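You operate a simulated robot arm through the tools that you are given. There is no shell and no other tool. Be economical: measure what you need, move in short steps, check, and stop when the job is done.

You are at the controls of a simulated robot arm. One attempt, no reset.

## Task
Pour the milk into the pan and heat it till it rises.
Fine: put the cup back; jumbo knob to HIGH, one push; knob at OFF before the foam reaches the rim.

Only the result counts: the job must be done as asked and must still hold three seconds after the hand-in. Knocking over, shifting, dropping, spilling or breaking anything else fails it.

## Robot
A 7-joint arm with a two-finger parallel gripper, fixed in place. Base frame: the origin is at the foot of the arm, x ahead of it, y to its left, z up; the work surface is at about z = 85. Units: cm, rad, N and s.
With the tool pointing down near the work surface it reaches from about 22 to 74 cm from the base axis. Its first joint turns from -2.897 to 2.897 rad. Payload 1.57 kg.
The TCP is the grasp point between the finger pads, 3 cm short of the fingertips. In the tool frame z runs along the fingers and y along their closing line. The gripper opens to 11 cm. The fingers are 2.4 cm wide and 1.2 cm thick; the gripper's body (4.8 by 11.2 cm) begins 7.8 cm behind the TCP.
Orientation is that of the tool frame in the base frame, as [roll, pitch, yaw] about the fixed x, y, z axes, in that order (R = Rz(yaw) Ry(pitch) Rx(roll)). With the fingers straight down and closing along the base's y, the tool's x points along the base's -x, its y along +y and its z along -z.

## Interface
- The arm moves only by the tool servo_tool. Its argument "steps" is a list of rows, each a list of 2 entries, a list of its own where there are three numbers: the shift along the tool's x, y, z in units of 400 mm (1.0 is 400 mm), then the turn, a rotation vector about the tool's x, y, z in units of 180 degrees (1.0 is 180 degrees). In form: [[[tx, ty, tz], [wx, wy, wz]], ...]. A call has 1 to 20 rows; each row is the pose to reach, as a shift and turn from the pose commanded when the call began, along the tool's axes at that moment. "grip" is the closure, from 0 (fully open) to 1 (shut), set as the call begins (left out, the last holds). A call with a number of a shift or a turn outside -1 to 1 is refused whole. A row lasts 0.2 s, in which the tool goes at most 5 cm and 0.15 rad; a call with a longer step from one row to the next is refused whole, and so is a gripper value outside its range. A pose out of reach is approached as far as the arm can. The call stops where the force on the tool passes 40 N (or 10 N more than at its start, if that is more) or the arm is blocked; 0.2 s more then pass. The fingers move at their own pace (about 4.5 cm/s each) and stop on an object; they squeeze with about 43 N. The grip force told is the motor's: it shows also when the fingers shut on nothing. Time passes only in rows, and 0.2 s behind the last, so rows that repeat a pose let the fingers close. The reply holds the time, the measured pose of the TCP, the force on the tool along the base axes, the opening and the grip force, in the units named above and with some noise, and new pictures: "pictures" is both (left out), scene, wrist or none.
- Cameras (640 x 400 px; columns grow to the right, rows downward): "scene" is fixed at [21.95, -50.02, 162.7]; the picture's right is [0.93, -0.35, 0.00], its down [-0.26, -0.68, -0.69] and it looks along [0.25, 0.65, -0.72] (base axes); focal length 246 px, centre (320, 200). "wrist" rides on the gripper at [-3.6, 0, -8] in the tool frame; the picture's right is [0.00, -1.00, 0.00], its down [0.97, 0.00, -0.24] and it looks along [0.24, 0.00, 0.97] (tool axes); focal length 218 px, centre (320, 200).
- raise_lower(by): slides the trunk up (or, below 0, down) by that many cm; the arm rides with it, the base frame stays. It gives what a move gives, with no picture.
- pixel_to_xyz(camera, pixels): there is no depth. For up to 12 entries [column, row, z] of the newest picture of that camera ("zoom" is the newest enlarged one), the place [x, y] in the base frame at which the ray of that pixel passes the height z, good to about 0.2 cm. No time passes.
- inspect(camera, box): a new picture of the part [left, top, right, bottom] of that camera's present view, enlarged. No time passes.
- close_job(): hands the job in; it is judged then, once.

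Keep the steps short. Do not move on a guess: measure, check each grasp and each placing, and mend mistakes. In all there are 80 turns and 150 pictures (those below and enlarged ones count). Leave the gripper open and the arm clear of the work at the hand-in unless told otherwise, and finish with a single line.

The tools are called after ">>>" as a command line: name --argument value ..., lists and objects as JSON in quotes. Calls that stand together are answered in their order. servo_tool: Moves the arm, as the interface text tells. Its arguments: {"type":"object","properties":{"steps":{"type":"array","items":{"type":"array"}},"grip":{"type":"number"},"pictures":{"type":"string","enum":["both","scene","wrist","none"]}},"required":["steps"]} The other tools are called the same way: raise_lower (by) slides the trunk up or down; pixel_to_xyz (camera, pixels) gives the place at which the rays of pixels pass given heights; inspect (camera, box) takes an enlarged picture of a part of a camera's view; close_job () hands the job in.

At the start:

```text
t: 0.0
ee_pos: [36.14, 12.15, 135.43]
ee_rot: [3.142, -0.001, -3.142]
force: [0.3, 0.2, -0.2]
width: 11.0
finger_force: 0.0
trunk travel left (down, up): [-50.2, 8.8]
```

scene: 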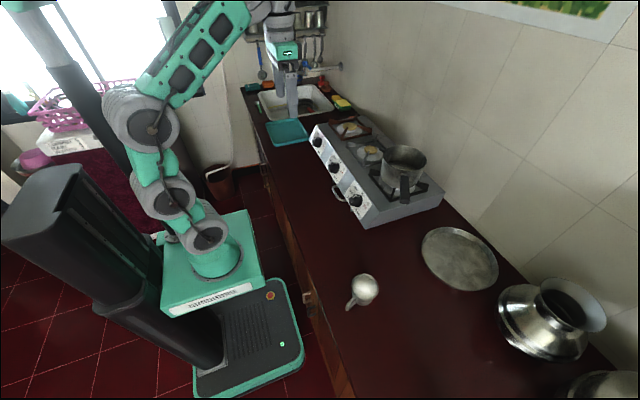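
wrist: 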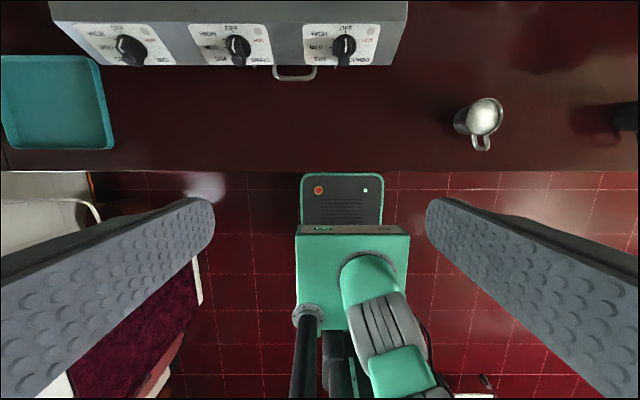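

I see the milk cup at scene (364,289), the stove with three knobs, and the pan at (403,165). I'll enlarge these to measure.

>>> inspect --camera "scene" --box '[300, 100, 460, 240]'

>>> inspect --camera "scene" --box '[324, 255, 404, 325]'

>>> inspect --camera "wrist" --box '[60, 0, 420, 90]'

>>> pixel_to_xyz --camera "scene" --pixels '[[364, 302, 85], [366, 283, 93], [350, 307, 89], [403, 158, 103], [403, 195, 95], [356, 200, 90], [334, 168, 90], [318, 141, 90], [366, 228, 85], [445, 195, 85]]'

```text
2.86 times, centred on (380, 170) of scene
```

zoom: 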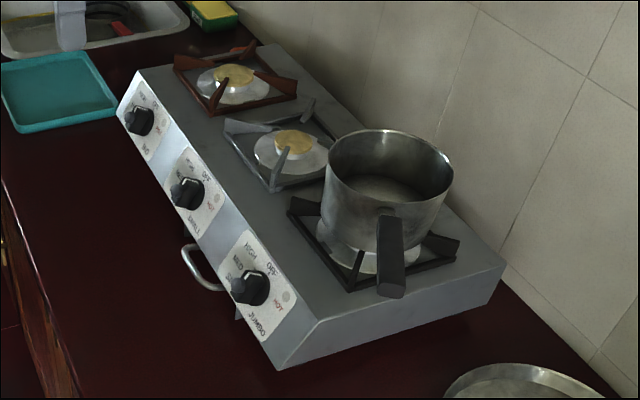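

```text
5.71 times, centred on (364, 290) of scene
```

zoom: 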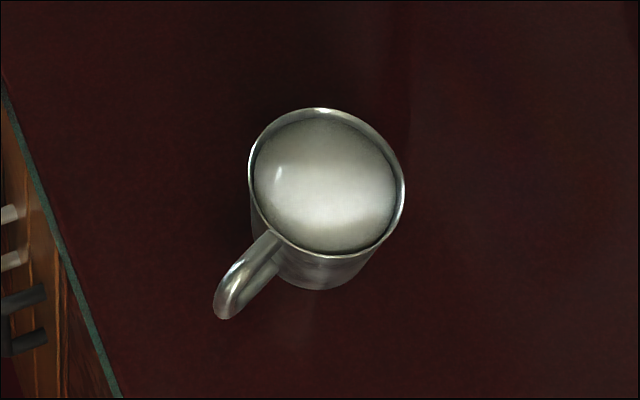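

```text
1.78 times, centred on (240, 45) of wrist
```

zoom: 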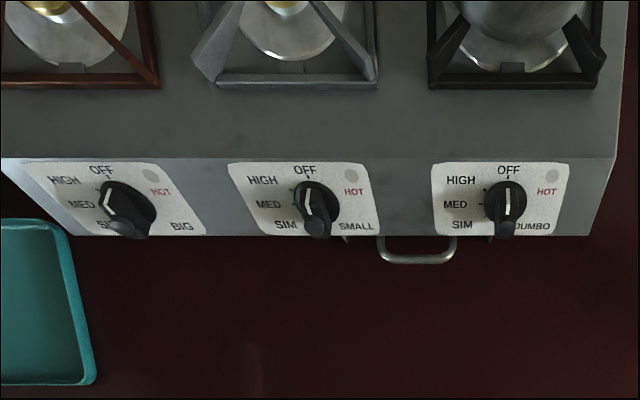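

```text
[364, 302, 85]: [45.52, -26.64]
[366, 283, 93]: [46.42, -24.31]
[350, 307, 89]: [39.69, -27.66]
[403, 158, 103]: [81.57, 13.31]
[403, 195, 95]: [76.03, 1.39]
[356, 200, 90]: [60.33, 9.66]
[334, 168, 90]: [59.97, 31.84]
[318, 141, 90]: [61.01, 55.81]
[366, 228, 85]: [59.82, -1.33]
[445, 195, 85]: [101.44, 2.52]
```

The jumbo knob points at OFF (white line up). Next I triangulate cup and knob from both cameras.

>>> inspect --camera "wrist" --box '[440, 80, 520, 160]'

>>> inspect --camera "wrist" --box '[300, 10, 400, 80]'

>>> pixel_to_xyz --camera "scene" --pixels '[[365, 286.8, 91], [365, 286.8, 93], [365, 286.8, 95], [365, 286.8, 97], [355, 201, 88], [355, 201, 92], [355, 201, 96], [394, 158, 105], [394, 158, 110]]'

>>> pixel_to_xyz --camera "wrist" --pixels '[[485, 116, 91], [485, 116, 93], [485, 116, 95], [485, 116, 97], [344, 45, 88], [344, 45, 92], [344, 45, 96]]'

```text
5.00 times, centred on (480, 120) of wrist
```

zoom: 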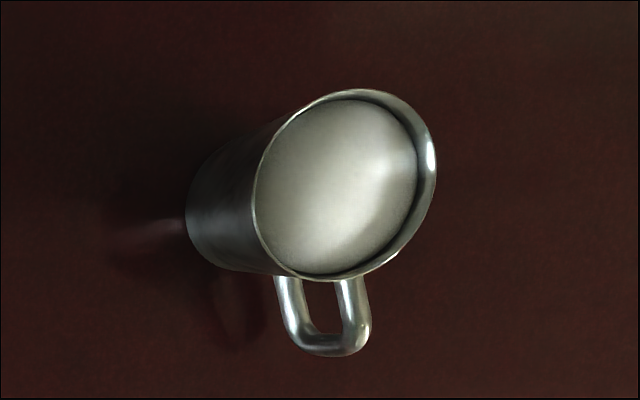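

```text
5.71 times, centred on (350, 45) of wrist
```

zoom: 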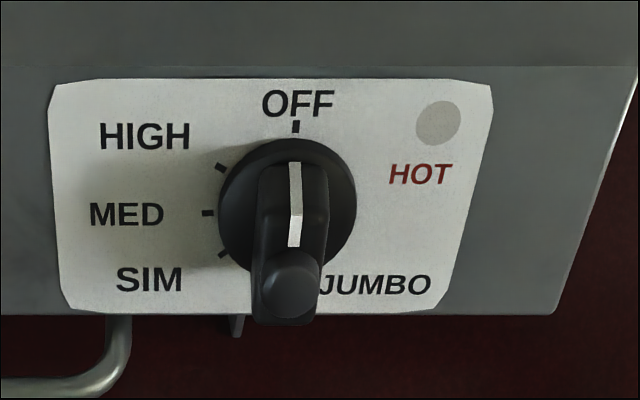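

```text
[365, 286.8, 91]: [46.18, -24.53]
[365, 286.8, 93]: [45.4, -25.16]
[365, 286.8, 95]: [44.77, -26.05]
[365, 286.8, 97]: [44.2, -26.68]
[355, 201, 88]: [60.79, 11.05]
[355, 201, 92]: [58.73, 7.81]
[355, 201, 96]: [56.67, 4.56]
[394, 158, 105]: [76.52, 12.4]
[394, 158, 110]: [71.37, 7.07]
```

```text
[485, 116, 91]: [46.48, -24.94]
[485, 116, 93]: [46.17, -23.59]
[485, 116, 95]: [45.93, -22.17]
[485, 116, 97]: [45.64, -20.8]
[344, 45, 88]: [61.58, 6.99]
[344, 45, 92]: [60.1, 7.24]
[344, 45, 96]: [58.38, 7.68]
```

Cup is about 8 cm wide, centred near (46.2,-24.8), rim near z 91. The knob has a bar grip. Now the pan: I'll look past the wrist view's top edge, where the enlarged view reached before.

>>> inspect --camera "wrist" --box '[230, 0, 520, 4]'

```text
2.21 times, centred on (375, 2) of wrist
```

zoom: 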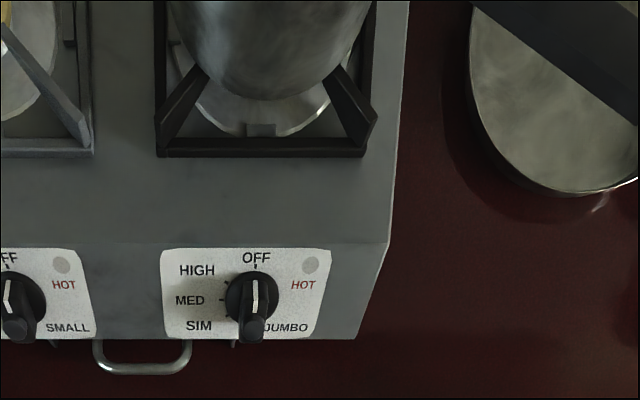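

The pan needs a tilted view; that comes later. I move first to in front of the cup, tool tilted 50° from vertical towards +x, TCP about (34,-24.8,112).

>>> servo_tool --steps '[[[0.005, -0.0925, 0.0575], [0, -0.0278, 0]], [[0.01, -0.185, 0.115], [0, -0.0556, 0]], [[0.015, -0.2775, 0.1725], [0, -0.0834, 0]], [[0.02, -0.37, 0.23], [0, -0.1112, 0]], [[0.025, -0.4625, 0.2875], [0, -0.139, 0]], [[0.03, -0.555, 0.345], [0, -0.1668, 0]], [[0.035, -0.6475, 0.4025], [0, -0.1946, 0]], [[0.04, -0.74, 0.46], [0, -0.2224, 0]], [[0.045, -0.8325, 0.5175], [0, -0.25, 0]], [[0.05, -0.925, 0.575], [0, -0.2778, 0]], [[0.05, -0.925, 0.575], [0, -0.2778, 0]]]' --grip 0

```text
t: 1.3
ee_pos: [38.68, -4.5, 127.57]
ee_rot: [3.14, 0.39, -3.068]
force: [-2.0, 0.1, 0.6]
width: 11.01
finger_force: 0.1
out of reach, approached as far as the arm can: row 6
trunk travel left (down, up): [-50.2, 8.8]
stopped in row 6: the arm was blocked; the commanded pose is now the measured one
```

scene: 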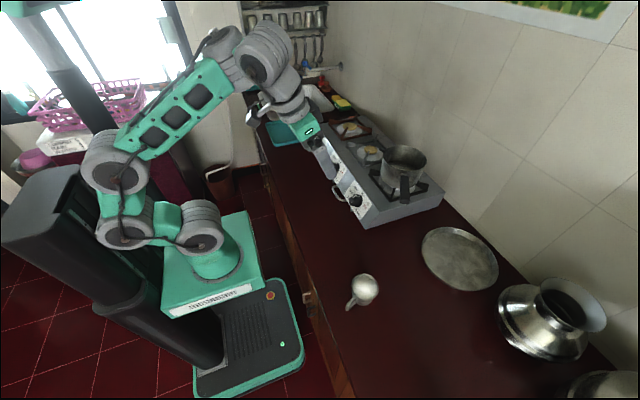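
wrist: 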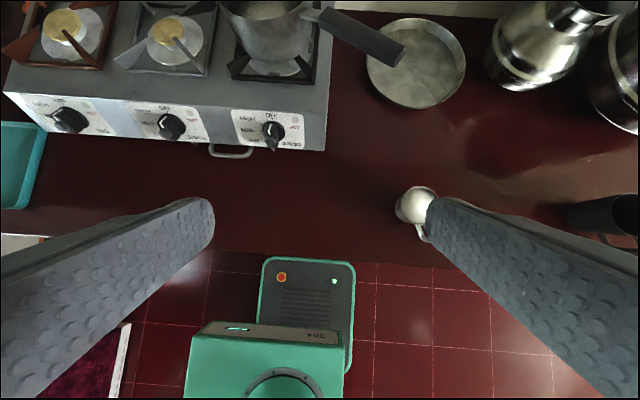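

The arm was cramped at that tilt so close in (blocked at x 38.7, z 127.6). A lower shoulder should give room for a tilted tool; tool is at z 127 with nothing below, so I lower the trunk 20 cm.

>>> raise_lower --by -20

```text
t: 3.4
ee_pos: [40.1, -4.34, 106.93]
ee_rot: [3.138, 0.352, -3.068]
force: [0.7, -0.3, -0.3]
width: 11.01
finger_force: 0.1
trunk travel left (down, up): [-30.2, 28.8]
```

Tool now at (40.1,-4.3,107), tilted 20°. Next I shift to above the cup at about (45,-25,108), keeping orientation.

>>> servo_tool --steps '[[[-0.0175, -0.105, 0.0012], [0, 0, 0]], [[-0.035, -0.21, 0.0024], [0, 0, 0]], [[-0.0525, -0.315, 0.0036], [0, 0, 0]], [[-0.07, -0.42, 0.0048], [0, 0, 0]], [[-0.0875, -0.525, 0.006], [0, 0, 0]], [[-0.0875, -0.525, 0.006], [0, 0, 0]]]'

```text
t: 4.8
ee_pos: [43.81, -25.19, 108.69]
ee_rot: [3.138, 0.382, -3.064]
force: [0.1, -0.1, -0.3]
width: 10.99
finger_force: 0.1
trunk travel left (down, up): [-30.2, 28.8]
```

scene: 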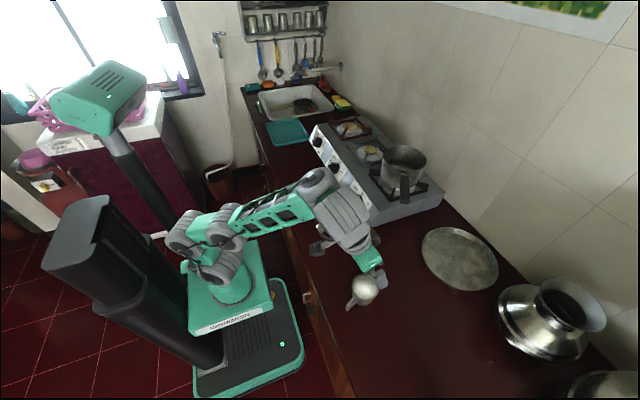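
wrist: 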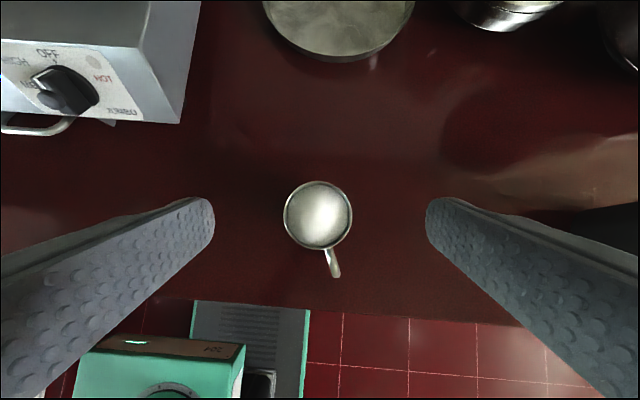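

The cup is centred at wrist (319,215), handle pointing to (334,268). Now I tilt further by about 0.5 rad in place.

>>> servo_tool --steps '[[[0, 0, 0], [0, -0.04, 0]], [[0, 0, 0], [0, -0.08, 0]], [[0, 0, 0], [0, -0.12, 0]], [[0, 0, 0], [0, -0.16, 0]], [[0, 0, 0], [0, -0.16, 0]]]'

```text
t: 6.0
ee_pos: [42.8, -25.19, 111.47]
ee_rot: [3.14, 0.677, -3.065]
force: [-0.1, -0.6, -1.0]
width: 11.01
finger_force: 0.2
out of reach, approached as far as the arm can: row 2, 3, 4, 5
trunk travel left (down, up): [-30.2, 28.8]
```

scene: 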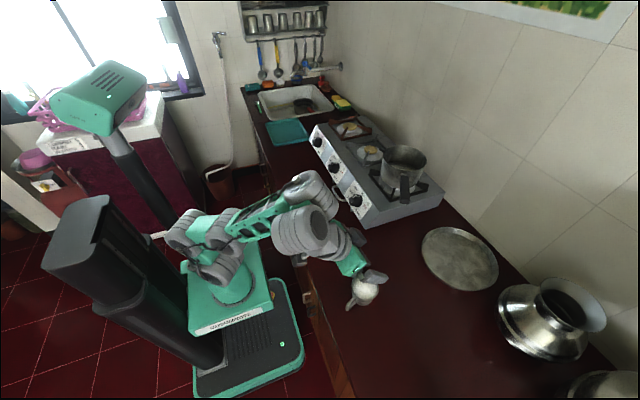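
wrist: 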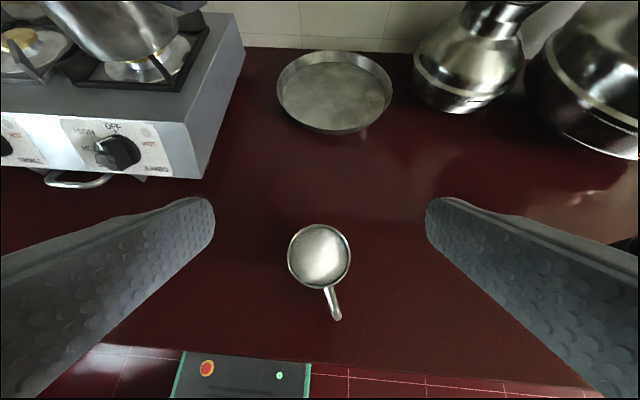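

The tilt limit is about 39° here, and a tilted grip would put a finger in the stream. Better plan: grip nearly vertically, closing line about 35–40° off the handle (handle azimuth ~200°), and pour by pitching the tool outward so the milk leaves between the fingers, 55° off the handle. I return to vertical.

>>> servo_tool --steps '[[[0, 0, 0], [0, 0.0446, 0]], [[0, 0, 0], [0, 0.0892, 0]], [[0, 0, 0], [0, 0.1338, 0]], [[0, 0, 0], [0, 0.1784, 0]], [[0, 0, 0], [0, 0.223, 0]], [[0, 0, 0], [0, 0.2676, 0]], [[0, 0, 0], [0, 0.2676, 0]]]' --pictures "none"

```text
t: 7.6
ee_pos: [42.41, -24.92, 110.24]
ee_rot: [3.14, -0.116, -3.06]
force: [1.2, -26.1, -19.0]
width: 10.98
finger_force: 0.0
out of reach, approached as far as the arm can: row 6, 7
trunk travel left (down, up): [-30.2, 28.8]
```

A force of 26 N shows here; I look before moving on.

>>> inspect --camera "scene" --box '[150, 120, 450, 320]'

>>> servo_tool --steps '[[[0, 0, 0], [0, -0.04, 0]], [[0, 0, 0], [0, -0.04, 0]]]' --pictures "wrist"

```text
2.00 times, centred on (300, 220) of scene
```

zoom: 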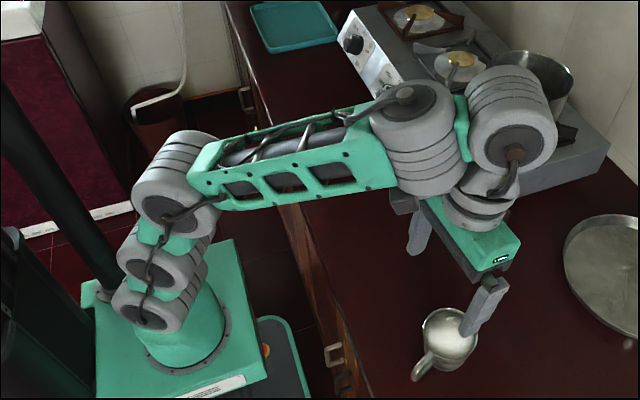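

```text
t: 8.2
ee_pos: [42.52, -24.77, 110.17]
ee_rot: [3.138, -0.037, -3.062]
force: [-0.5, -0.2, 0.1]
width: 10.99
finger_force: 0.1
trunk travel left (down, up): [-30.2, 28.8]
```

wrist: 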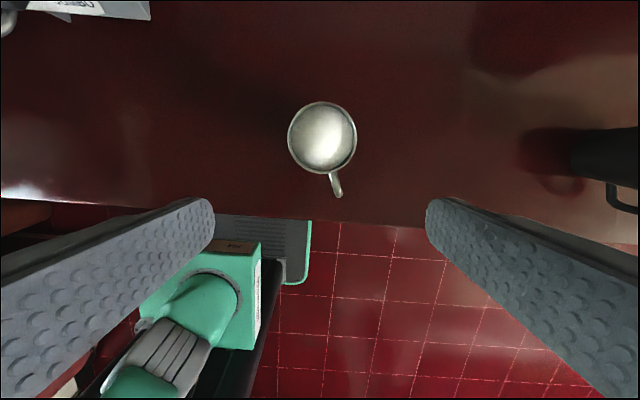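

Vertical and free again. Now I yaw the tool by -40° about base z (tool z +40°).

>>> servo_tool --steps '[[[0, 0, 0], [0, 0, 0.0444]], [[0, 0, 0], [0, 0, 0.0888]], [[0, 0, 0], [0, 0, 0.1332]], [[0, 0, 0], [0, 0, 0.1776]], [[0, 0, 0], [0, 0, 0.222]], [[0, 0, 0], [0, 0, 0.222]]]' --pictures "wrist"

```text
t: 9.6
ee_pos: [42.3, -24.88, 110.21]
ee_rot: [-3.118, -0.032, 2.522]
force: [-0.3, 0.5, -0.7]
width: 11.0
finger_force: 0.0
trunk travel left (down, up): [-30.2, 28.8]
```

wrist: 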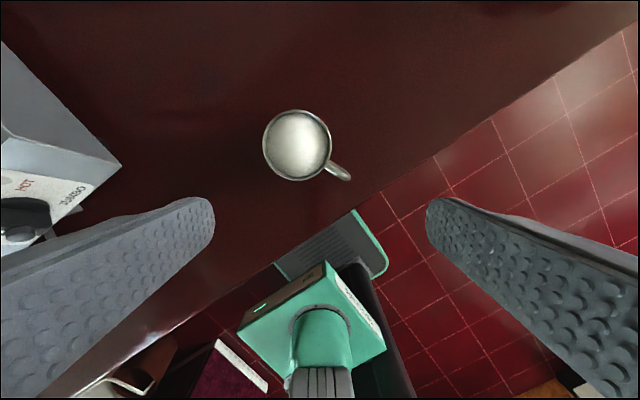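

Handle lies 32° off the finger line; I'd like ~40°, so I'll turn back 7°. Measuring the cup centre now.

>>> inspect --camera "wrist" --box '[240, 95, 370, 195]'

>>> pixel_to_xyz --camera "wrist" --pixels '[[297, 144, 91], [297, 144, 93], [297, 144, 95], [263, 144, 91], [330, 144, 91]]'

```text
4.00 times, centred on (305, 145) of wrist
```

zoom: 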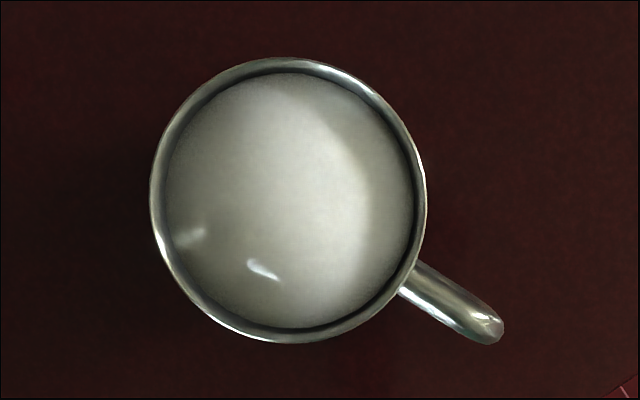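

```text
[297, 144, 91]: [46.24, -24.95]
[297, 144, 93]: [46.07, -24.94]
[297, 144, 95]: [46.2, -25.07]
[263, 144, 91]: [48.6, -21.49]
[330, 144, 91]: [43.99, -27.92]
```

Cup centre (46.15,-25.0), rim ~z 92. I move above it to z≈100, level the tool and turn back 7°.

>>> servo_tool --steps '[[[-0.022, 0.015, 0.063], [-0.002, -0.003, -0.01]], [[-0.044, 0.03, 0.126], [-0.004, -0.005, -0.02]], [[-0.066, 0.045, 0.189], [-0.006, -0.008, -0.03]], [[-0.088, 0.0595, 0.251], [-0.0074, -0.0104, -0.039]], [[-0.088, 0.0595, 0.251], [-0.0074, -0.0104, -0.039]]]'

```text
t: 10.8
ee_pos: [46.1, -24.67, 99.91]
ee_rot: [3.14, 0.0, 2.647]
force: [-0.4, 0.3, 0.1]
width: 10.99
finger_force: 0.1
trunk travel left (down, up): [-30.2, 28.8]
```

scene: 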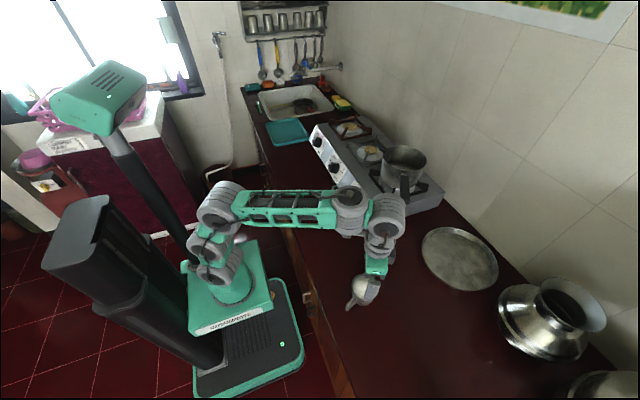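
wrist: 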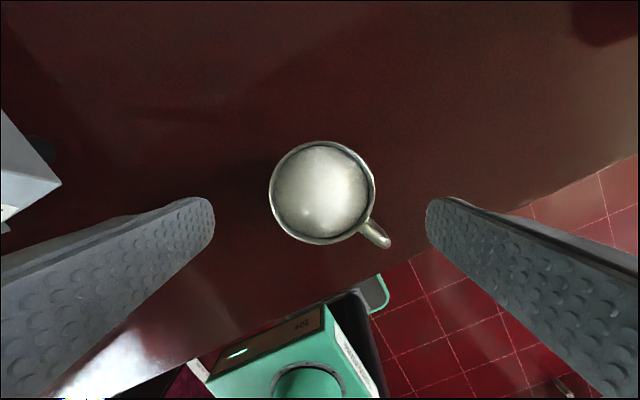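

Oriented well: cup between the fingers, handle clear. Descend 10.9 cm to TCP z≈89.

>>> servo_tool --steps '[[[-0.005, -0.007, 0.08], [0, 0, 0]], [[-0.005, -0.007, 0.16], [0, 0, 0]], [[-0.005, -0.007, 0.22], [0, 0, 0]], [[-0.005, -0.007, 0.272], [0, 0, 0]], [[-0.005, -0.007, 0.272], [0, 0, 0]]]'

```text
t: 12.0
ee_pos: [46.31, -25.18, 89.33]
ee_rot: [3.14, 0.0, 2.645]
force: [0.3, 0.4, -0.2]
width: 11.01
finger_force: 0.1
trunk travel left (down, up): [-30.2, 28.8]
```

scene: 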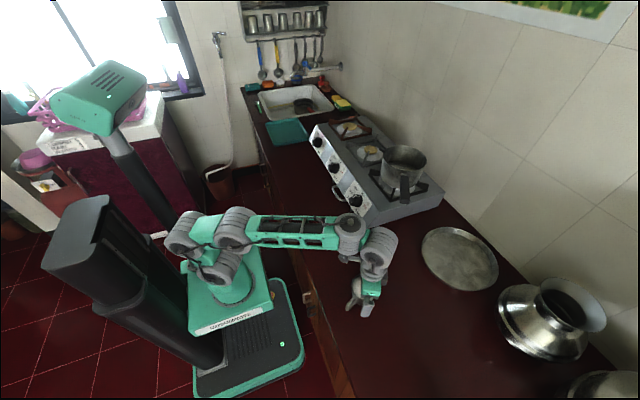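
wrist: 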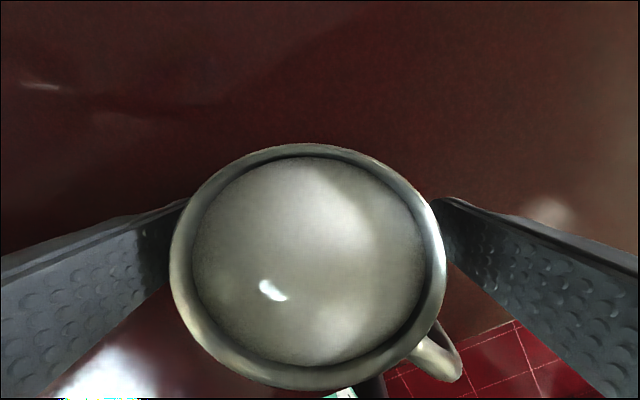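

Cup sits 0.4 cm toward tool +y. I centre on it and close.

>>> servo_tool --steps '[[[-0.004, 0.01, 0], [0, 0, 0]], [[-0.004, 0.01, 0], [0, 0, 0]]]' --pictures "none"

>>> servo_tool --steps '[[[0, 0, 0], [0, 0, 0]], [[0, 0, 0], [0, 0, 0]], [[0, 0, 0], [0, 0, 0]], [[0, 0, 0], [0, 0, 0]], [[0, 0, 0], [0, 0, 0]]]' --grip 1

```text
t: 12.6
ee_pos: [46.6, -25.01, 89.27]
ee_rot: [3.14, 0.0, 2.645]
force: [1.4, -0.3, 0.5]
width: 10.99
finger_force: 0.0
trunk travel left (down, up): [-30.2, 28.8]
```

```text
t: 13.8
ee_pos: [46.61, -24.95, 89.23]
ee_rot: [3.138, -0.001, 2.646]
force: [0.3, 0.5, 0.2]
width: 7.56
finger_force: 41.2
trunk travel left (down, up): [-30.2, 28.8]
```

scene: 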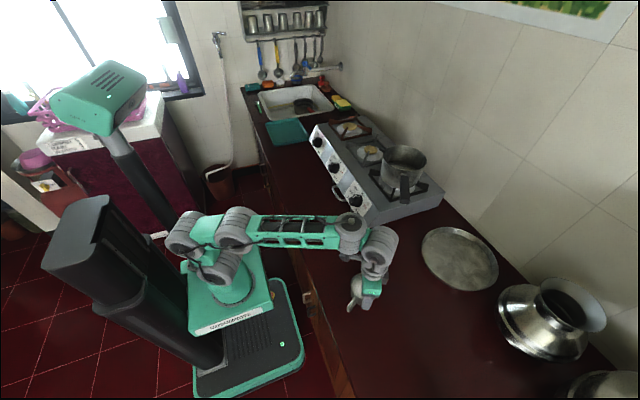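
wrist: 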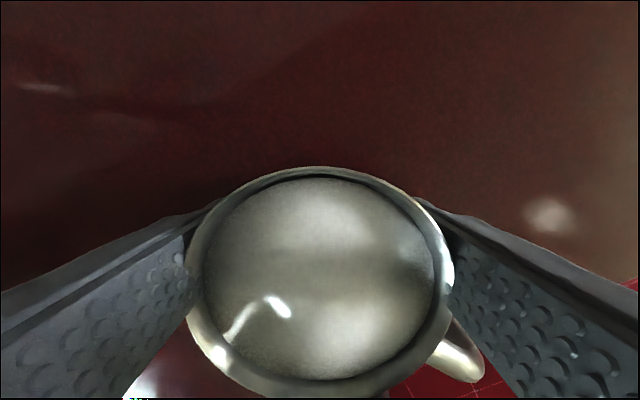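

Gripped, width 7.56, 41 N. Home grasp pose: (46.6,-24.95,89.23), yaw 2.646. I lift straight up with the trunk, 25 cm.

>>> raise_lower --by 25

>>> inspect --camera "wrist" --box '[120, 0, 520, 250]'

>>> inspect --camera "scene" --box '[320, 120, 480, 220]'

```text
t: 16.4
ee_pos: [46.53, -24.91, 114.21]
ee_rot: [3.14, -0.001, 2.645]
force: [0.1, -0.8, -2.9]
width: 7.51
finger_force: 43.0
trunk travel left (down, up): [-55.2, 3.8]
```

```text
1.60 times, centred on (320, 125) of wrist
```

zoom: 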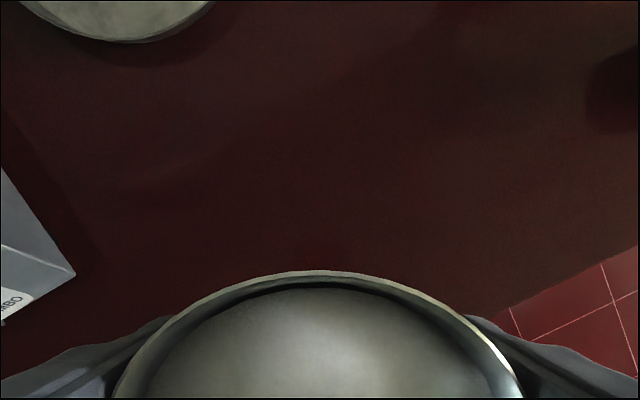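

```text
4.00 times, centred on (400, 170) of scene
```

zoom: 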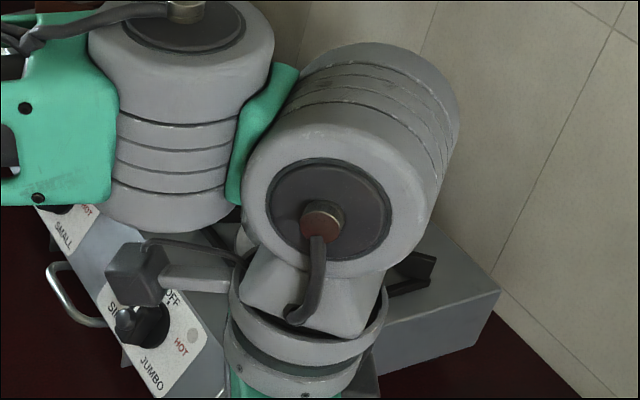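

Cup lifted (−2.9 N load). Carry it level with a gentle ramp to about (60,-2,116), turning the tool to face +x.

>>> servo_tool --steps '[[[-0.00075, 0.02, -0.0015], [0, 0, -0.0048]], [[-0.0025, 0.0665, -0.005], [0, 0, -0.0159]], [[-0.005, 0.133, -0.01], [0, 0, -0.0318]], [[-0.008, 0.2128, -0.016], [0, 0, -0.0509]], [[-0.01125, 0.29925, -0.0225], [0, 0, -0.07155]], [[-0.0145, 0.3857, -0.029], [0, 0, -0.0922]], [[-0.0175, 0.4655, -0.035], [0, 0, -0.1113]], [[-0.02, 0.5387, -0.0405], [0, 0, -0.1288]], [[-0.0225, 0.5985, -0.045], [0, 0, -0.1431]], [[-0.024, 0.6384, -0.048], [0, 0, -0.1526]], [[-0.025, 0.665, -0.05], [0, 0, -0.159]], [[-0.025, 0.665, -0.05], [0, 0, -0.159]]]' --pictures "both"

>>> inspect --camera "wrist" --box '[0, 0, 640, 2]'

```text
t: 19.0
ee_pos: [60.01, -1.98, 116.26]
ee_rot: [3.14, -0.001, -3.136]
force: [-0.7, -0.6, -3.9]
width: 7.48
finger_force: 43.2
trunk travel left (down, up): [-55.2, 3.8]
```

scene: 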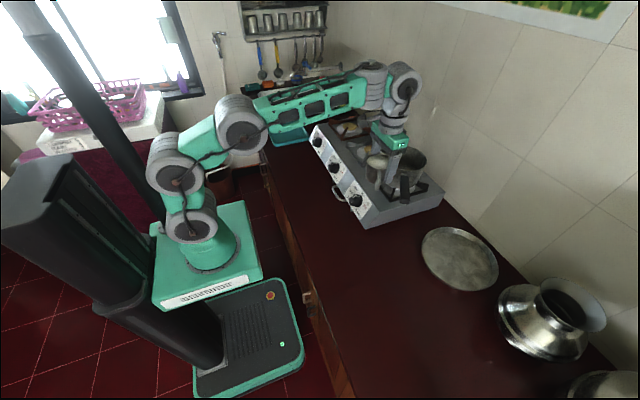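
wrist: 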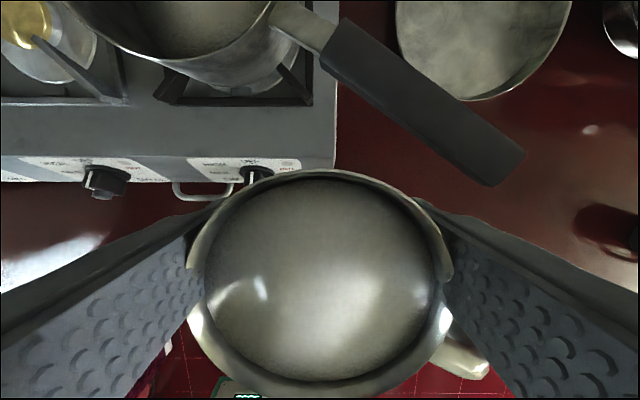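

```text
1.00 times, centred on (320, 1) of wrist
```

zoom: 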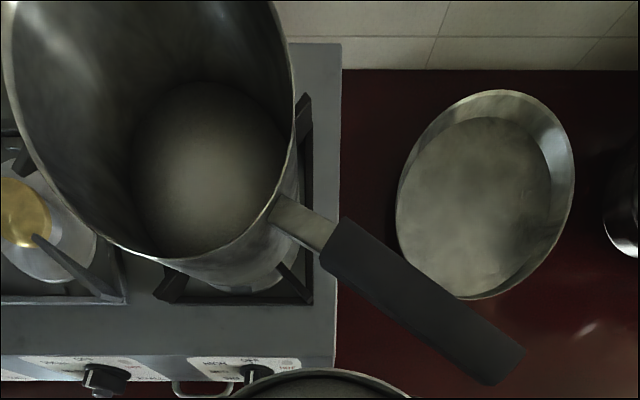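

I now see into the pan: rim bottom edge at zoom (165,258), sides at (5,70) and (293,85). I triangulate the rim.

>>> pixel_to_xyz --camera "zoom" --pixels '[[165, 258, 100], [165, 258, 103], [165, 258, 106], [5, 70, 100], [5, 70, 103], [5, 70, 106], [294, 80, 100], [294, 80, 103], [294, 80, 106], [345, 235, 103], [490, 380, 105]]'

>>> pixel_to_xyz --camera "scene" --pixels '[[381.7, 157.8, 100], [381.7, 157.8, 103], [381.7, 157.8, 106], [426.5, 161, 100], [426.5, 161, 103], [426.5, 161, 106], [404.5, 145.5, 103], [404.5, 175, 103], [404.5, 145.5, 106], [404.5, 175, 106]]'

```text
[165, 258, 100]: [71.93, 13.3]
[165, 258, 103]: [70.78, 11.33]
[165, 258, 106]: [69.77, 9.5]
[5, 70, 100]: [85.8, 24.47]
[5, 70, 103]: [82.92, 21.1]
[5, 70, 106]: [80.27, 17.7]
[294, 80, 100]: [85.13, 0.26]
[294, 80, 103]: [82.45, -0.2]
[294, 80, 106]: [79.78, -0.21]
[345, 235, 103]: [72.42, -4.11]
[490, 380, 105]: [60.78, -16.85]
```

```text
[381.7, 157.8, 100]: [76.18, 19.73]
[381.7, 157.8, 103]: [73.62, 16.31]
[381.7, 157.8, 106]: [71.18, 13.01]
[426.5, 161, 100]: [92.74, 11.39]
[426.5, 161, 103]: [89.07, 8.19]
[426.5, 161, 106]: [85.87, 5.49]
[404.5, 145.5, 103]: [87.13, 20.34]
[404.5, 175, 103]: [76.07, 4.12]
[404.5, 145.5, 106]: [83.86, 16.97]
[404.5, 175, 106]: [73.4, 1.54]
```

Rim ≈ z 106, centre ≈ (78.5,9), radius ≈ 8.7 cm. The cup bottom is at ~112, clear. I go level to (76,9,116.5).

>>> servo_tool --steps '[[[-0.012, 0.008, 0], [0, 0, 0]], [[-0.048, 0.033, 0], [0, 0, 0]], [[-0.1, 0.069, 0], [0, 0, 0]], [[-0.16, 0.11, 0], [0, 0, 0]], [[-0.224, 0.154, 0], [0, 0, 0]], [[-0.284, 0.195, 0], [0, 0, 0]], [[-0.336, 0.231, 0], [0, 0, 0]], [[-0.376, 0.2585, 0], [0, 0, 0]], [[-0.4, 0.275, 0], [0, 0, 0]], [[-0.4, 0.275, 0], [0, 0, 0]]]'

```text
t: 21.2
ee_pos: [69.94, 7.57, 115.08]
ee_rot: [3.14, 0.002, -3.139]
force: [-0.1, -0.7, -2.6]
width: 7.46
finger_force: 43.6
out of reach, approached as far as the arm can: row 6, 7, 8, 9, 10
trunk travel left (down, up): [-55.2, 3.8]
```

scene: 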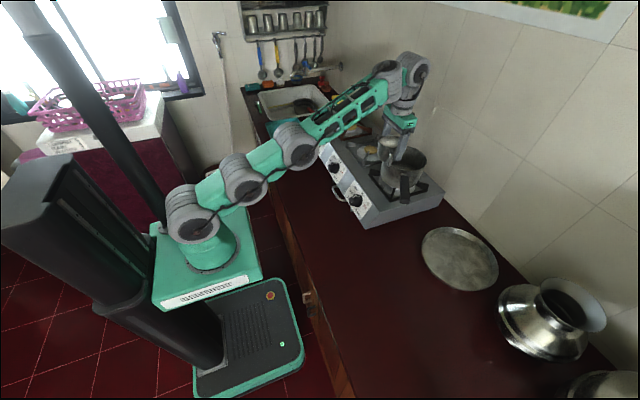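
wrist: 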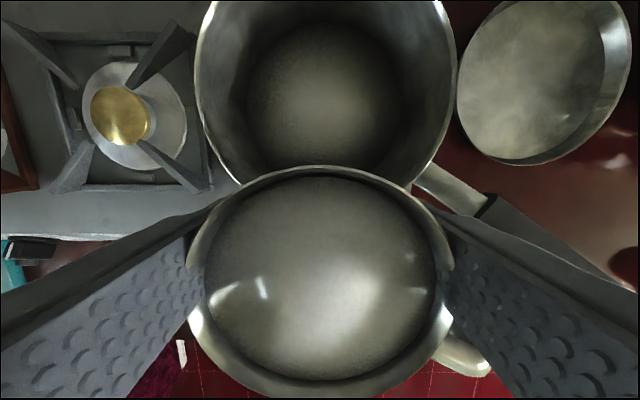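

Vertical reach ends at x≈70 (orientation stays level). Raising the trunk the last 3.8 cm and dropping the TCP to z≈112 buys reach, and a slight outward tilt buys more. Raise first.

>>> raise_lower --by 3.8

>>> servo_tool --steps '[[[0, 0, 0], [0, 0, 0]]]' --pictures "none"

```text
t: 22.0
ee_pos: [69.91, 7.55, 118.76]
ee_rot: [3.14, -0.001, -3.139]
force: [0.7, -0.8, -3.3]
width: 7.45
finger_force: 42.6
trunk travel left (down, up): [-59.0, 0.0]
```

```text
t: 22.4
ee_pos: [69.94, 7.55, 118.68]
ee_rot: [3.14, 0.001, -3.138]
force: [-0.3, 0.1, -3.0]
width: 7.43
finger_force: 43.1
trunk travel left (down, up): [-59.0, 0.0]
```

Now lower to z≈112 and out to x≈74, still level.

>>> servo_tool --steps '[[[0, 0.006, 0.025], [0, 0, 0]], [[-0.01, 0.015, 0.07], [0, 0, 0]], [[-0.03, 0.024, 0.12], [0, 0, 0]], [[-0.055, 0.03, 0.15], [0, 0, 0]], [[-0.08, 0.036, 0.165], [0, 0, 0]], [[-0.1025, 0.036, 0.167], [0, 0, 0]], [[-0.1025, 0.036, 0.167], [0, 0, 0]]]'

>>> inspect --camera "scene" --box '[330, 100, 470, 200]'

```text
t: 24.0
ee_pos: [71.73, 8.58, 112.58]
ee_rot: [3.138, 0.006, -3.138]
force: [-2.6, -1.1, 22.6]
width: 7.48
finger_force: 42.8
out of reach, approached as far as the arm can: row 4, 5, 6, 7
trunk travel left (down, up): [-59.0, 0.0]
```

scene: 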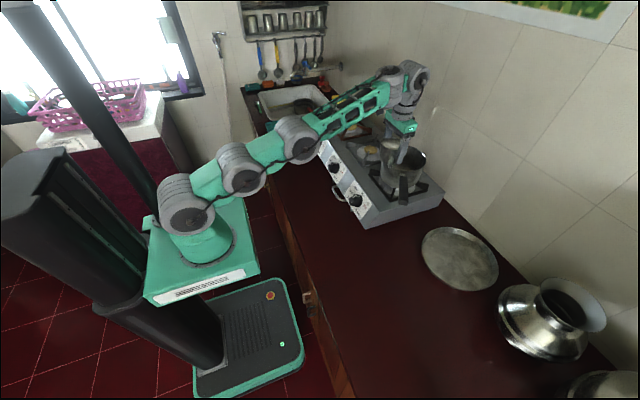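
wrist: 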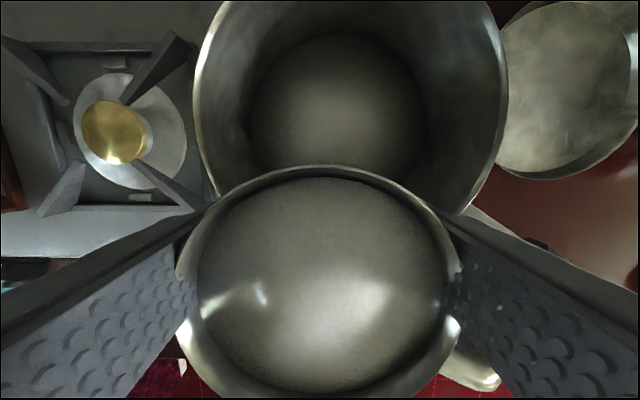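

```text
4.00 times, centred on (400, 150) of scene
```

zoom: 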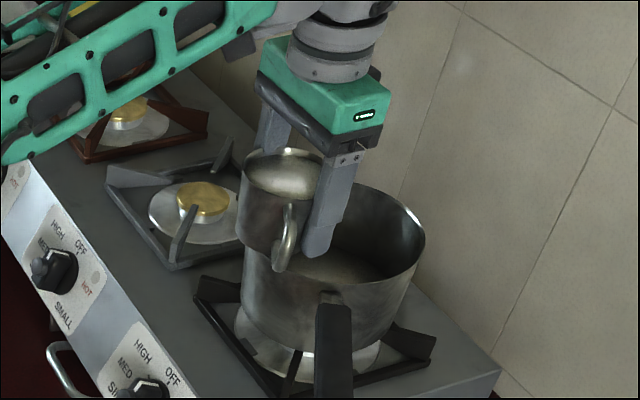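

Force +22.6 N up: the cup bottom touched the near rim (rim is nearer z 108). I back off upward at once.

>>> servo_tool --steps '[[[0.06, -0.01, -0.04], [0, 0, 0]], [[0.06, -0.01, -0.08], [0, 0, 0]], [[0.06, -0.01, -0.08], [0, 0, 0]]]'

>>> inspect --camera "scene" --box '[330, 100, 470, 200]'

```text
t: 24.8
ee_pos: [69.48, 8.59, 115.57]
ee_rot: [3.141, 0.0, -3.138]
force: [-1.0, 0.1, -2.5]
width: 7.48
finger_force: 43.3
trunk travel left (down, up): [-59.0, 0.0]
```

scene: 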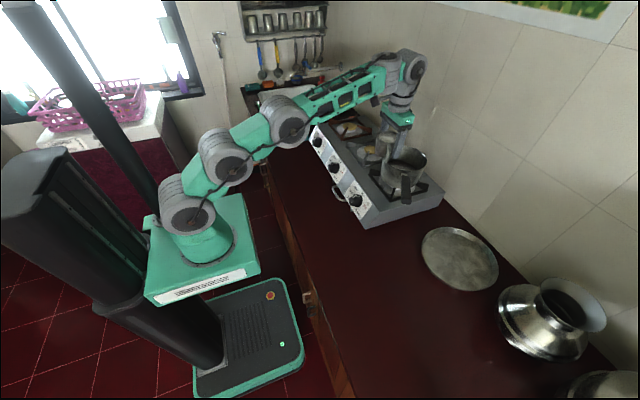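
wrist: 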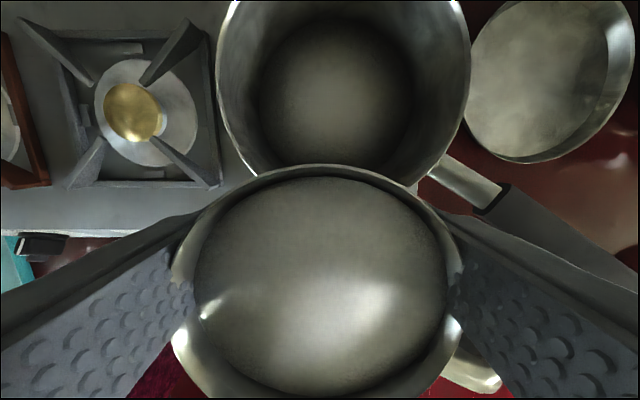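

```text
4.00 times, centred on (400, 150) of scene
```

zoom: 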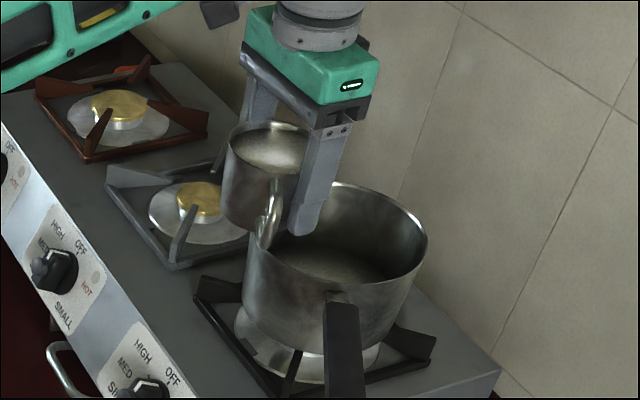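

Free again, cup still held, pan looks unmoved. I re-measure the rim from this nearer view (left edge (215,60), right edge (470,60)).

>>> inspect --camera "wrist" --box '[120, 0, 560, 2]'

```text
1.45 times, centred on (340, 1) of wrist
```

zoom: 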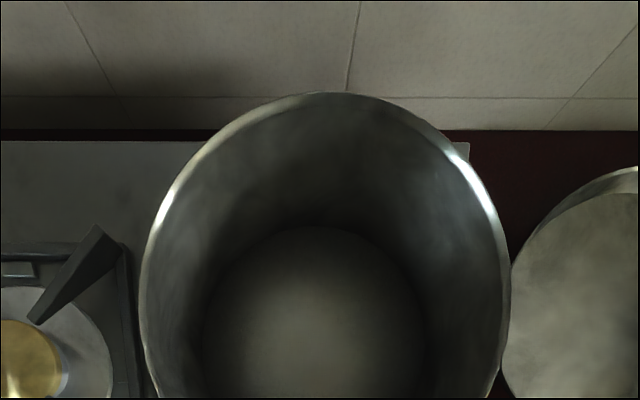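

>>> pixel_to_xyz --camera "zoom" --pixels '[[140, 290, 106], [140, 290, 107], [140, 290, 108], [509, 290, 106], [509, 290, 107], [509, 290, 108], [320, 92, 106], [320, 92, 107], [320, 92, 108]]'

>>> pixel_to_xyz --camera "scene" --pixels '[[381, 157.8, 107], [427, 161, 107], [381, 157.8, 108], [427, 161, 108], [404.5, 145.5, 107], [404.5, 175, 107], [404.5, 145.5, 108], [404.5, 175, 108]]'

```text
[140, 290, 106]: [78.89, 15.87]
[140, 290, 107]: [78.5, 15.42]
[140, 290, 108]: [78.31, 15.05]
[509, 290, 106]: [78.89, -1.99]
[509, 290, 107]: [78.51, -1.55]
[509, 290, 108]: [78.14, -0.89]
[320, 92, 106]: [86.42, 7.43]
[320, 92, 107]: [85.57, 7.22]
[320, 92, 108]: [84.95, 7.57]
```

```text
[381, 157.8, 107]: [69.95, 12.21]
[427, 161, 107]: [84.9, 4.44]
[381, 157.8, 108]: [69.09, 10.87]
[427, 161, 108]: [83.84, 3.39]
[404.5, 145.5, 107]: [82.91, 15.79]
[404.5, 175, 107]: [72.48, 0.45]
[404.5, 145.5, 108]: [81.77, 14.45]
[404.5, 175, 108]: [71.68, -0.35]
```

Better rim fix: z≈107.8, centre (77,7.1), radius 8. With a vertical grip the lip cannot get safely inside the rim before the milk would spill (~8°). So I go back, set the cup down home and re-grip with the tool tilted ~17° outward, which adds ~6 cm reach. Carry back first, level.

>>> servo_tool --steps '[[[0.012, -0.013, -0.002], [0, 0, 0]], [[0.047, -0.053, -0.006], [0, 0, 0]], [[0.1, -0.112, -0.01], [0, 0, 0]], [[0.155, -0.173, -0.015], [0, 0, 0]], [[0.205, -0.235, -0.02], [0, 0, 0.005]], [[0.245, -0.3, -0.022], [0, 0, 0.015]], [[0.285, -0.37, -0.022], [0, 0, 0.03]], [[0.33, -0.445, -0.02], [0, 0, 0.05]], [[0.375, -0.52, -0.02], [0, 0, 0.07]], [[0.42, -0.595, -0.018], [0, 0, 0.09]], [[0.465, -0.67, -0.015], [0, 0, 0.11]], [[0.51, -0.74, -0.012], [0, 0, 0.13]], [[0.545, -0.795, -0.01], [0, 0, 0.146]], [[0.565, -0.828, -0.01], [0, 0, 0.155]], [[0.572, -0.838, -0.01], [0, 0, 0.159]], [[0.572, -0.838, -0.01], [0, 0, 0.159]]]' --pictures "scene"

```text
t: 28.2
ee_pos: [46.9, -25.31, 115.89]
ee_rot: [3.137, 0.002, 2.647]
force: [-0.5, 0.4, -2.7]
width: 7.45
finger_force: 43.3
trunk travel left (down, up): [-59.0, 0.0]
```

scene: 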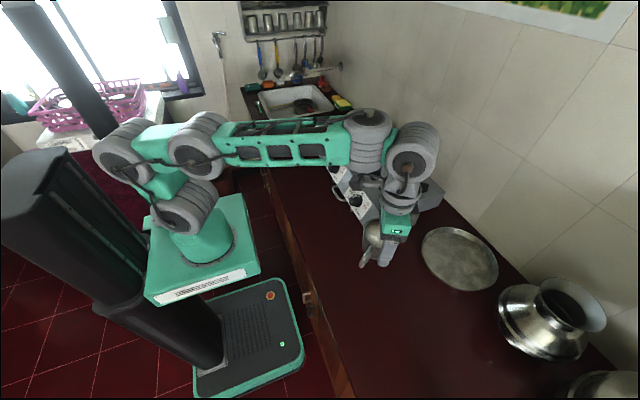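

Level over home. Lower the trunk 24 cm to TCP ≈ 91.9 (cup bottom ≈ 87.9).

>>> raise_lower --by -24

>>> inspect --camera "scene" --box '[324, 240, 404, 320]'

```text
t: 30.7
ee_pos: [46.95, -25.18, 92.02]
ee_rot: [3.138, 0.0, 2.646]
force: [-0.1, 0.6, -3.2]
width: 7.44
finger_force: 43.1
trunk travel left (down, up): [-35.0, 24.0]
```

```text
5.00 times, centred on (364, 280) of scene
```

zoom: 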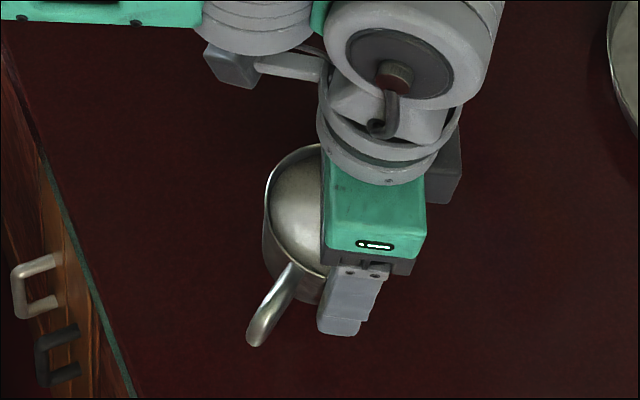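

Align and descend to 89.3, then feel for the surface.

>>> servo_tool --steps '[[[0.0104, 0.001, 0.025], [0, 0, 0]], [[0.0104, 0.001, 0.05], [0, 0, 0]], [[0.0104, 0.001, 0.066], [0, 0, 0]], [[0.0104, 0.001, 0.066], [0, 0, 0]]]' --pictures "none"

>>> servo_tool --steps '[[[0, 0, 0.004], [0, 0, 0]], [[0, 0, 0.008], [0, 0, 0]]]' --pictures "none"

```text
t: 31.7
ee_pos: [46.52, -25.07, 89.17]
ee_rot: [3.139, -0.001, 2.645]
force: [-0.3, 0.0, -3.5]
width: 7.44
finger_force: 42.4
trunk travel left (down, up): [-35.0, 24.0]
```

```text
t: 32.3
ee_pos: [46.67, -24.96, 88.99]
ee_rot: [3.14, 0.001, 2.648]
force: [0.7, 0.3, -3.6]
width: 7.46
finger_force: 42.8
trunk travel left (down, up): [-35.0, 24.0]
```

Not touching yet; continue in 1.5 mm steps.

>>> servo_tool --steps '[[[0, 0, 0.004], [0, 0, 0]], [[0, 0, 0.007], [0, 0, 0]]]' --pictures "none"

>>> servo_tool --steps '[[[0, 0, 0.003], [0, 0, 0]], [[0, 0, 0.005], [0, 0, 0]]]' --pictures "none"

```text
t: 32.9
ee_pos: [46.68, -25.02, 88.72]
ee_rot: [3.141, 0.003, 2.647]
force: [-1.2, 2.4, 10.5]
width: 7.47
finger_force: 43.4
trunk travel left (down, up): [-35.0, 24.0]
```

```text
t: 33.5
ee_pos: [46.58, -25.03, 88.8]
ee_rot: [3.14, 0.007, 2.649]
force: [1.6, 3.4, 25.5]
width: 7.47
finger_force: 43.3
trunk travel left (down, up): [-35.0, 24.0]
```

The cup is on the counter at TCP 88.8. Ease the pressure by 1.5 mm and open.

>>> servo_tool --steps '[[[0, 0, -0.006], [0, 0, 0]], [[0, 0, -0.006], [0, 0, 0]]]' --pictures "none"

>>> servo_tool --steps '[[[0, 0, 0], [0, 0, 0]], [[0, 0, 0], [0, 0, 0]], [[0, 0, 0], [0, 0, 0]], [[0, 0, 0], [0, 0, 0]]]' --grip 0

```text
t: 34.1
ee_pos: [46.57, -24.95, 88.69]
ee_rot: [3.14, 0.002, 2.646]
force: [5.6, 0.3, 20.0]
width: 7.47
finger_force: 43.2
trunk travel left (down, up): [-35.0, 24.0]
```

```text
t: 35.1
ee_pos: [46.56, -25.03, 88.69]
ee_rot: [3.138, 0.0, 2.645]
force: [-0.5, 0.1, -0.1]
width: 11.0
finger_force: 0.1
trunk travel left (down, up): [-35.0, 24.0]
```

scene: 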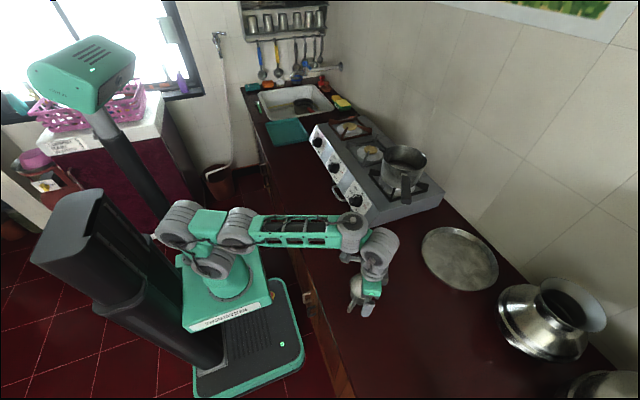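
wrist: 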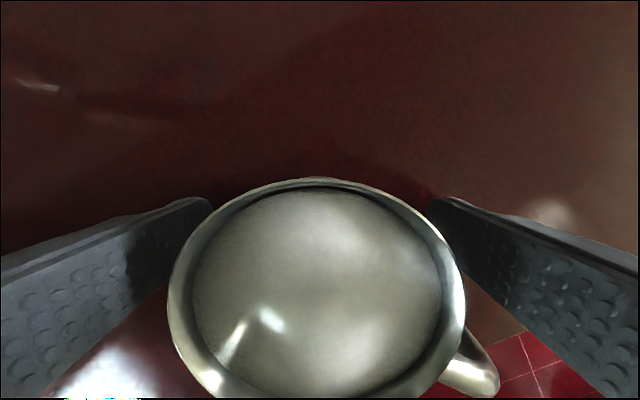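

Cup stands upright and free. Now tilt the tool 0.3 rad outward around it, shifting 0.8 cm toward the cup axis and up 0.7 cm.

>>> servo_tool --steps '[[[0.007, 0, -0.01], [0, -0.024, 0]], [[0.014, 0, -0.018], [0, -0.048, 0]], [[0.018, 0, -0.018], [0, -0.072, 0]], [[0.02, 0, -0.018], [0, -0.0955, 0]], [[0.02, 0, -0.018], [0, -0.0955, 0]]]'

>>> inspect --camera "scene" --box '[324, 240, 404, 320]'

```text
t: 36.3
ee_pos: [47.31, -24.52, 97.37]
ee_rot: [-3.124, 0.265, 2.645]
force: [0.1, -0.7, 0.7]
width: 10.97
finger_force: 0.2
out of reach, approached as far as the arm can: row 1, 2, 3, 4
trunk travel left (down, up): [-35.0, 24.0]
```

scene: 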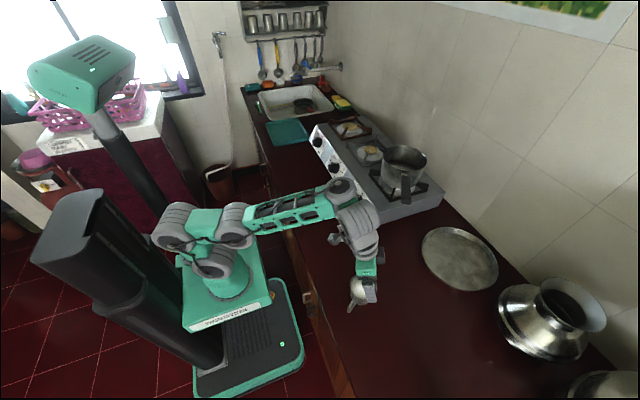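
wrist: 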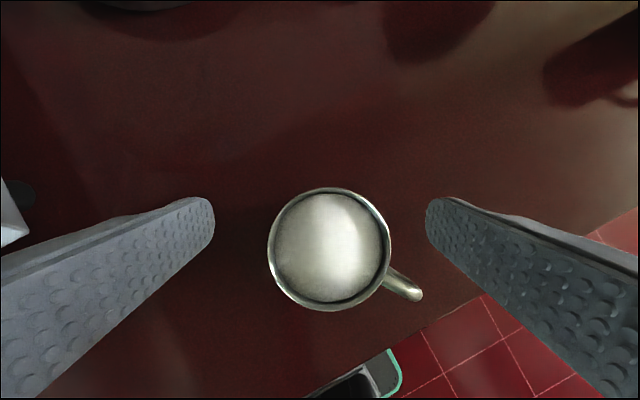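

```text
5.00 times, centred on (364, 280) of scene
```

zoom: 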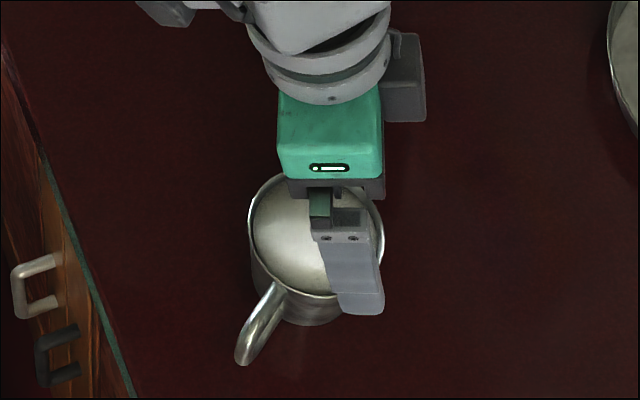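

The arm rose to z 97.4 to reach the tilt (0.265 rad). That's fine: I can lower the trunk instead, keeping this posture. First check the cup position at wrist (329,249).

>>> pixel_to_xyz --camera "wrist" --pixels '[[329, 249, 91], [329, 249, 92], [329, 249, 93]]'

```text
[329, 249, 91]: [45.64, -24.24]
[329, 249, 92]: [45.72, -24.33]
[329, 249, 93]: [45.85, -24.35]
```

The cup is at (45.75,-24.3). More relative height gives more tilt, so: raise the arm to z≈104 over the cup with tilt 0.3, then lower the trunk.

>>> servo_tool --steps '[[[-0.0255, 0.002, -0.0875], [0, 0, 0]], [[-0.051, 0.003, -0.175], [0, 0, 0]], [[-0.0765, 0.005, -0.2625], [0, 0, 0]], [[-0.102, 0.0065, -0.35], [0, 0, 0]], [[-0.102, 0.0065, -0.35], [0, 0, 0]], [[-0.102, 0.0065, -0.35], [0, 0, 0]]]' --pictures "wrist"

```text
t: 37.7
ee_pos: [45.63, -24.42, 103.69]
ee_rot: [3.139, 0.301, 2.647]
force: [-0.2, -0.7, 0.3]
width: 11.0
finger_force: 0.1
out of reach, approached as far as the arm can: row 1, 2
trunk travel left (down, up): [-35.0, 24.0]
```

wrist: 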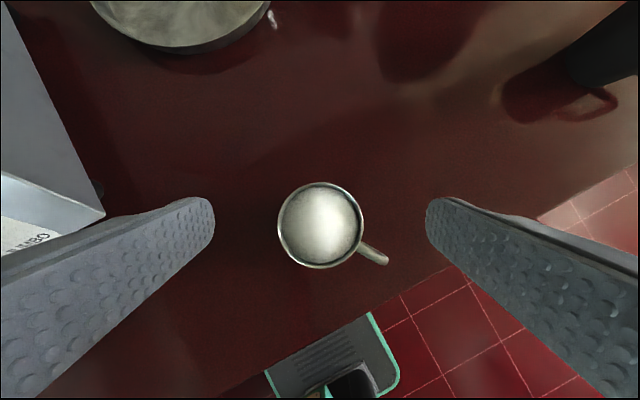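

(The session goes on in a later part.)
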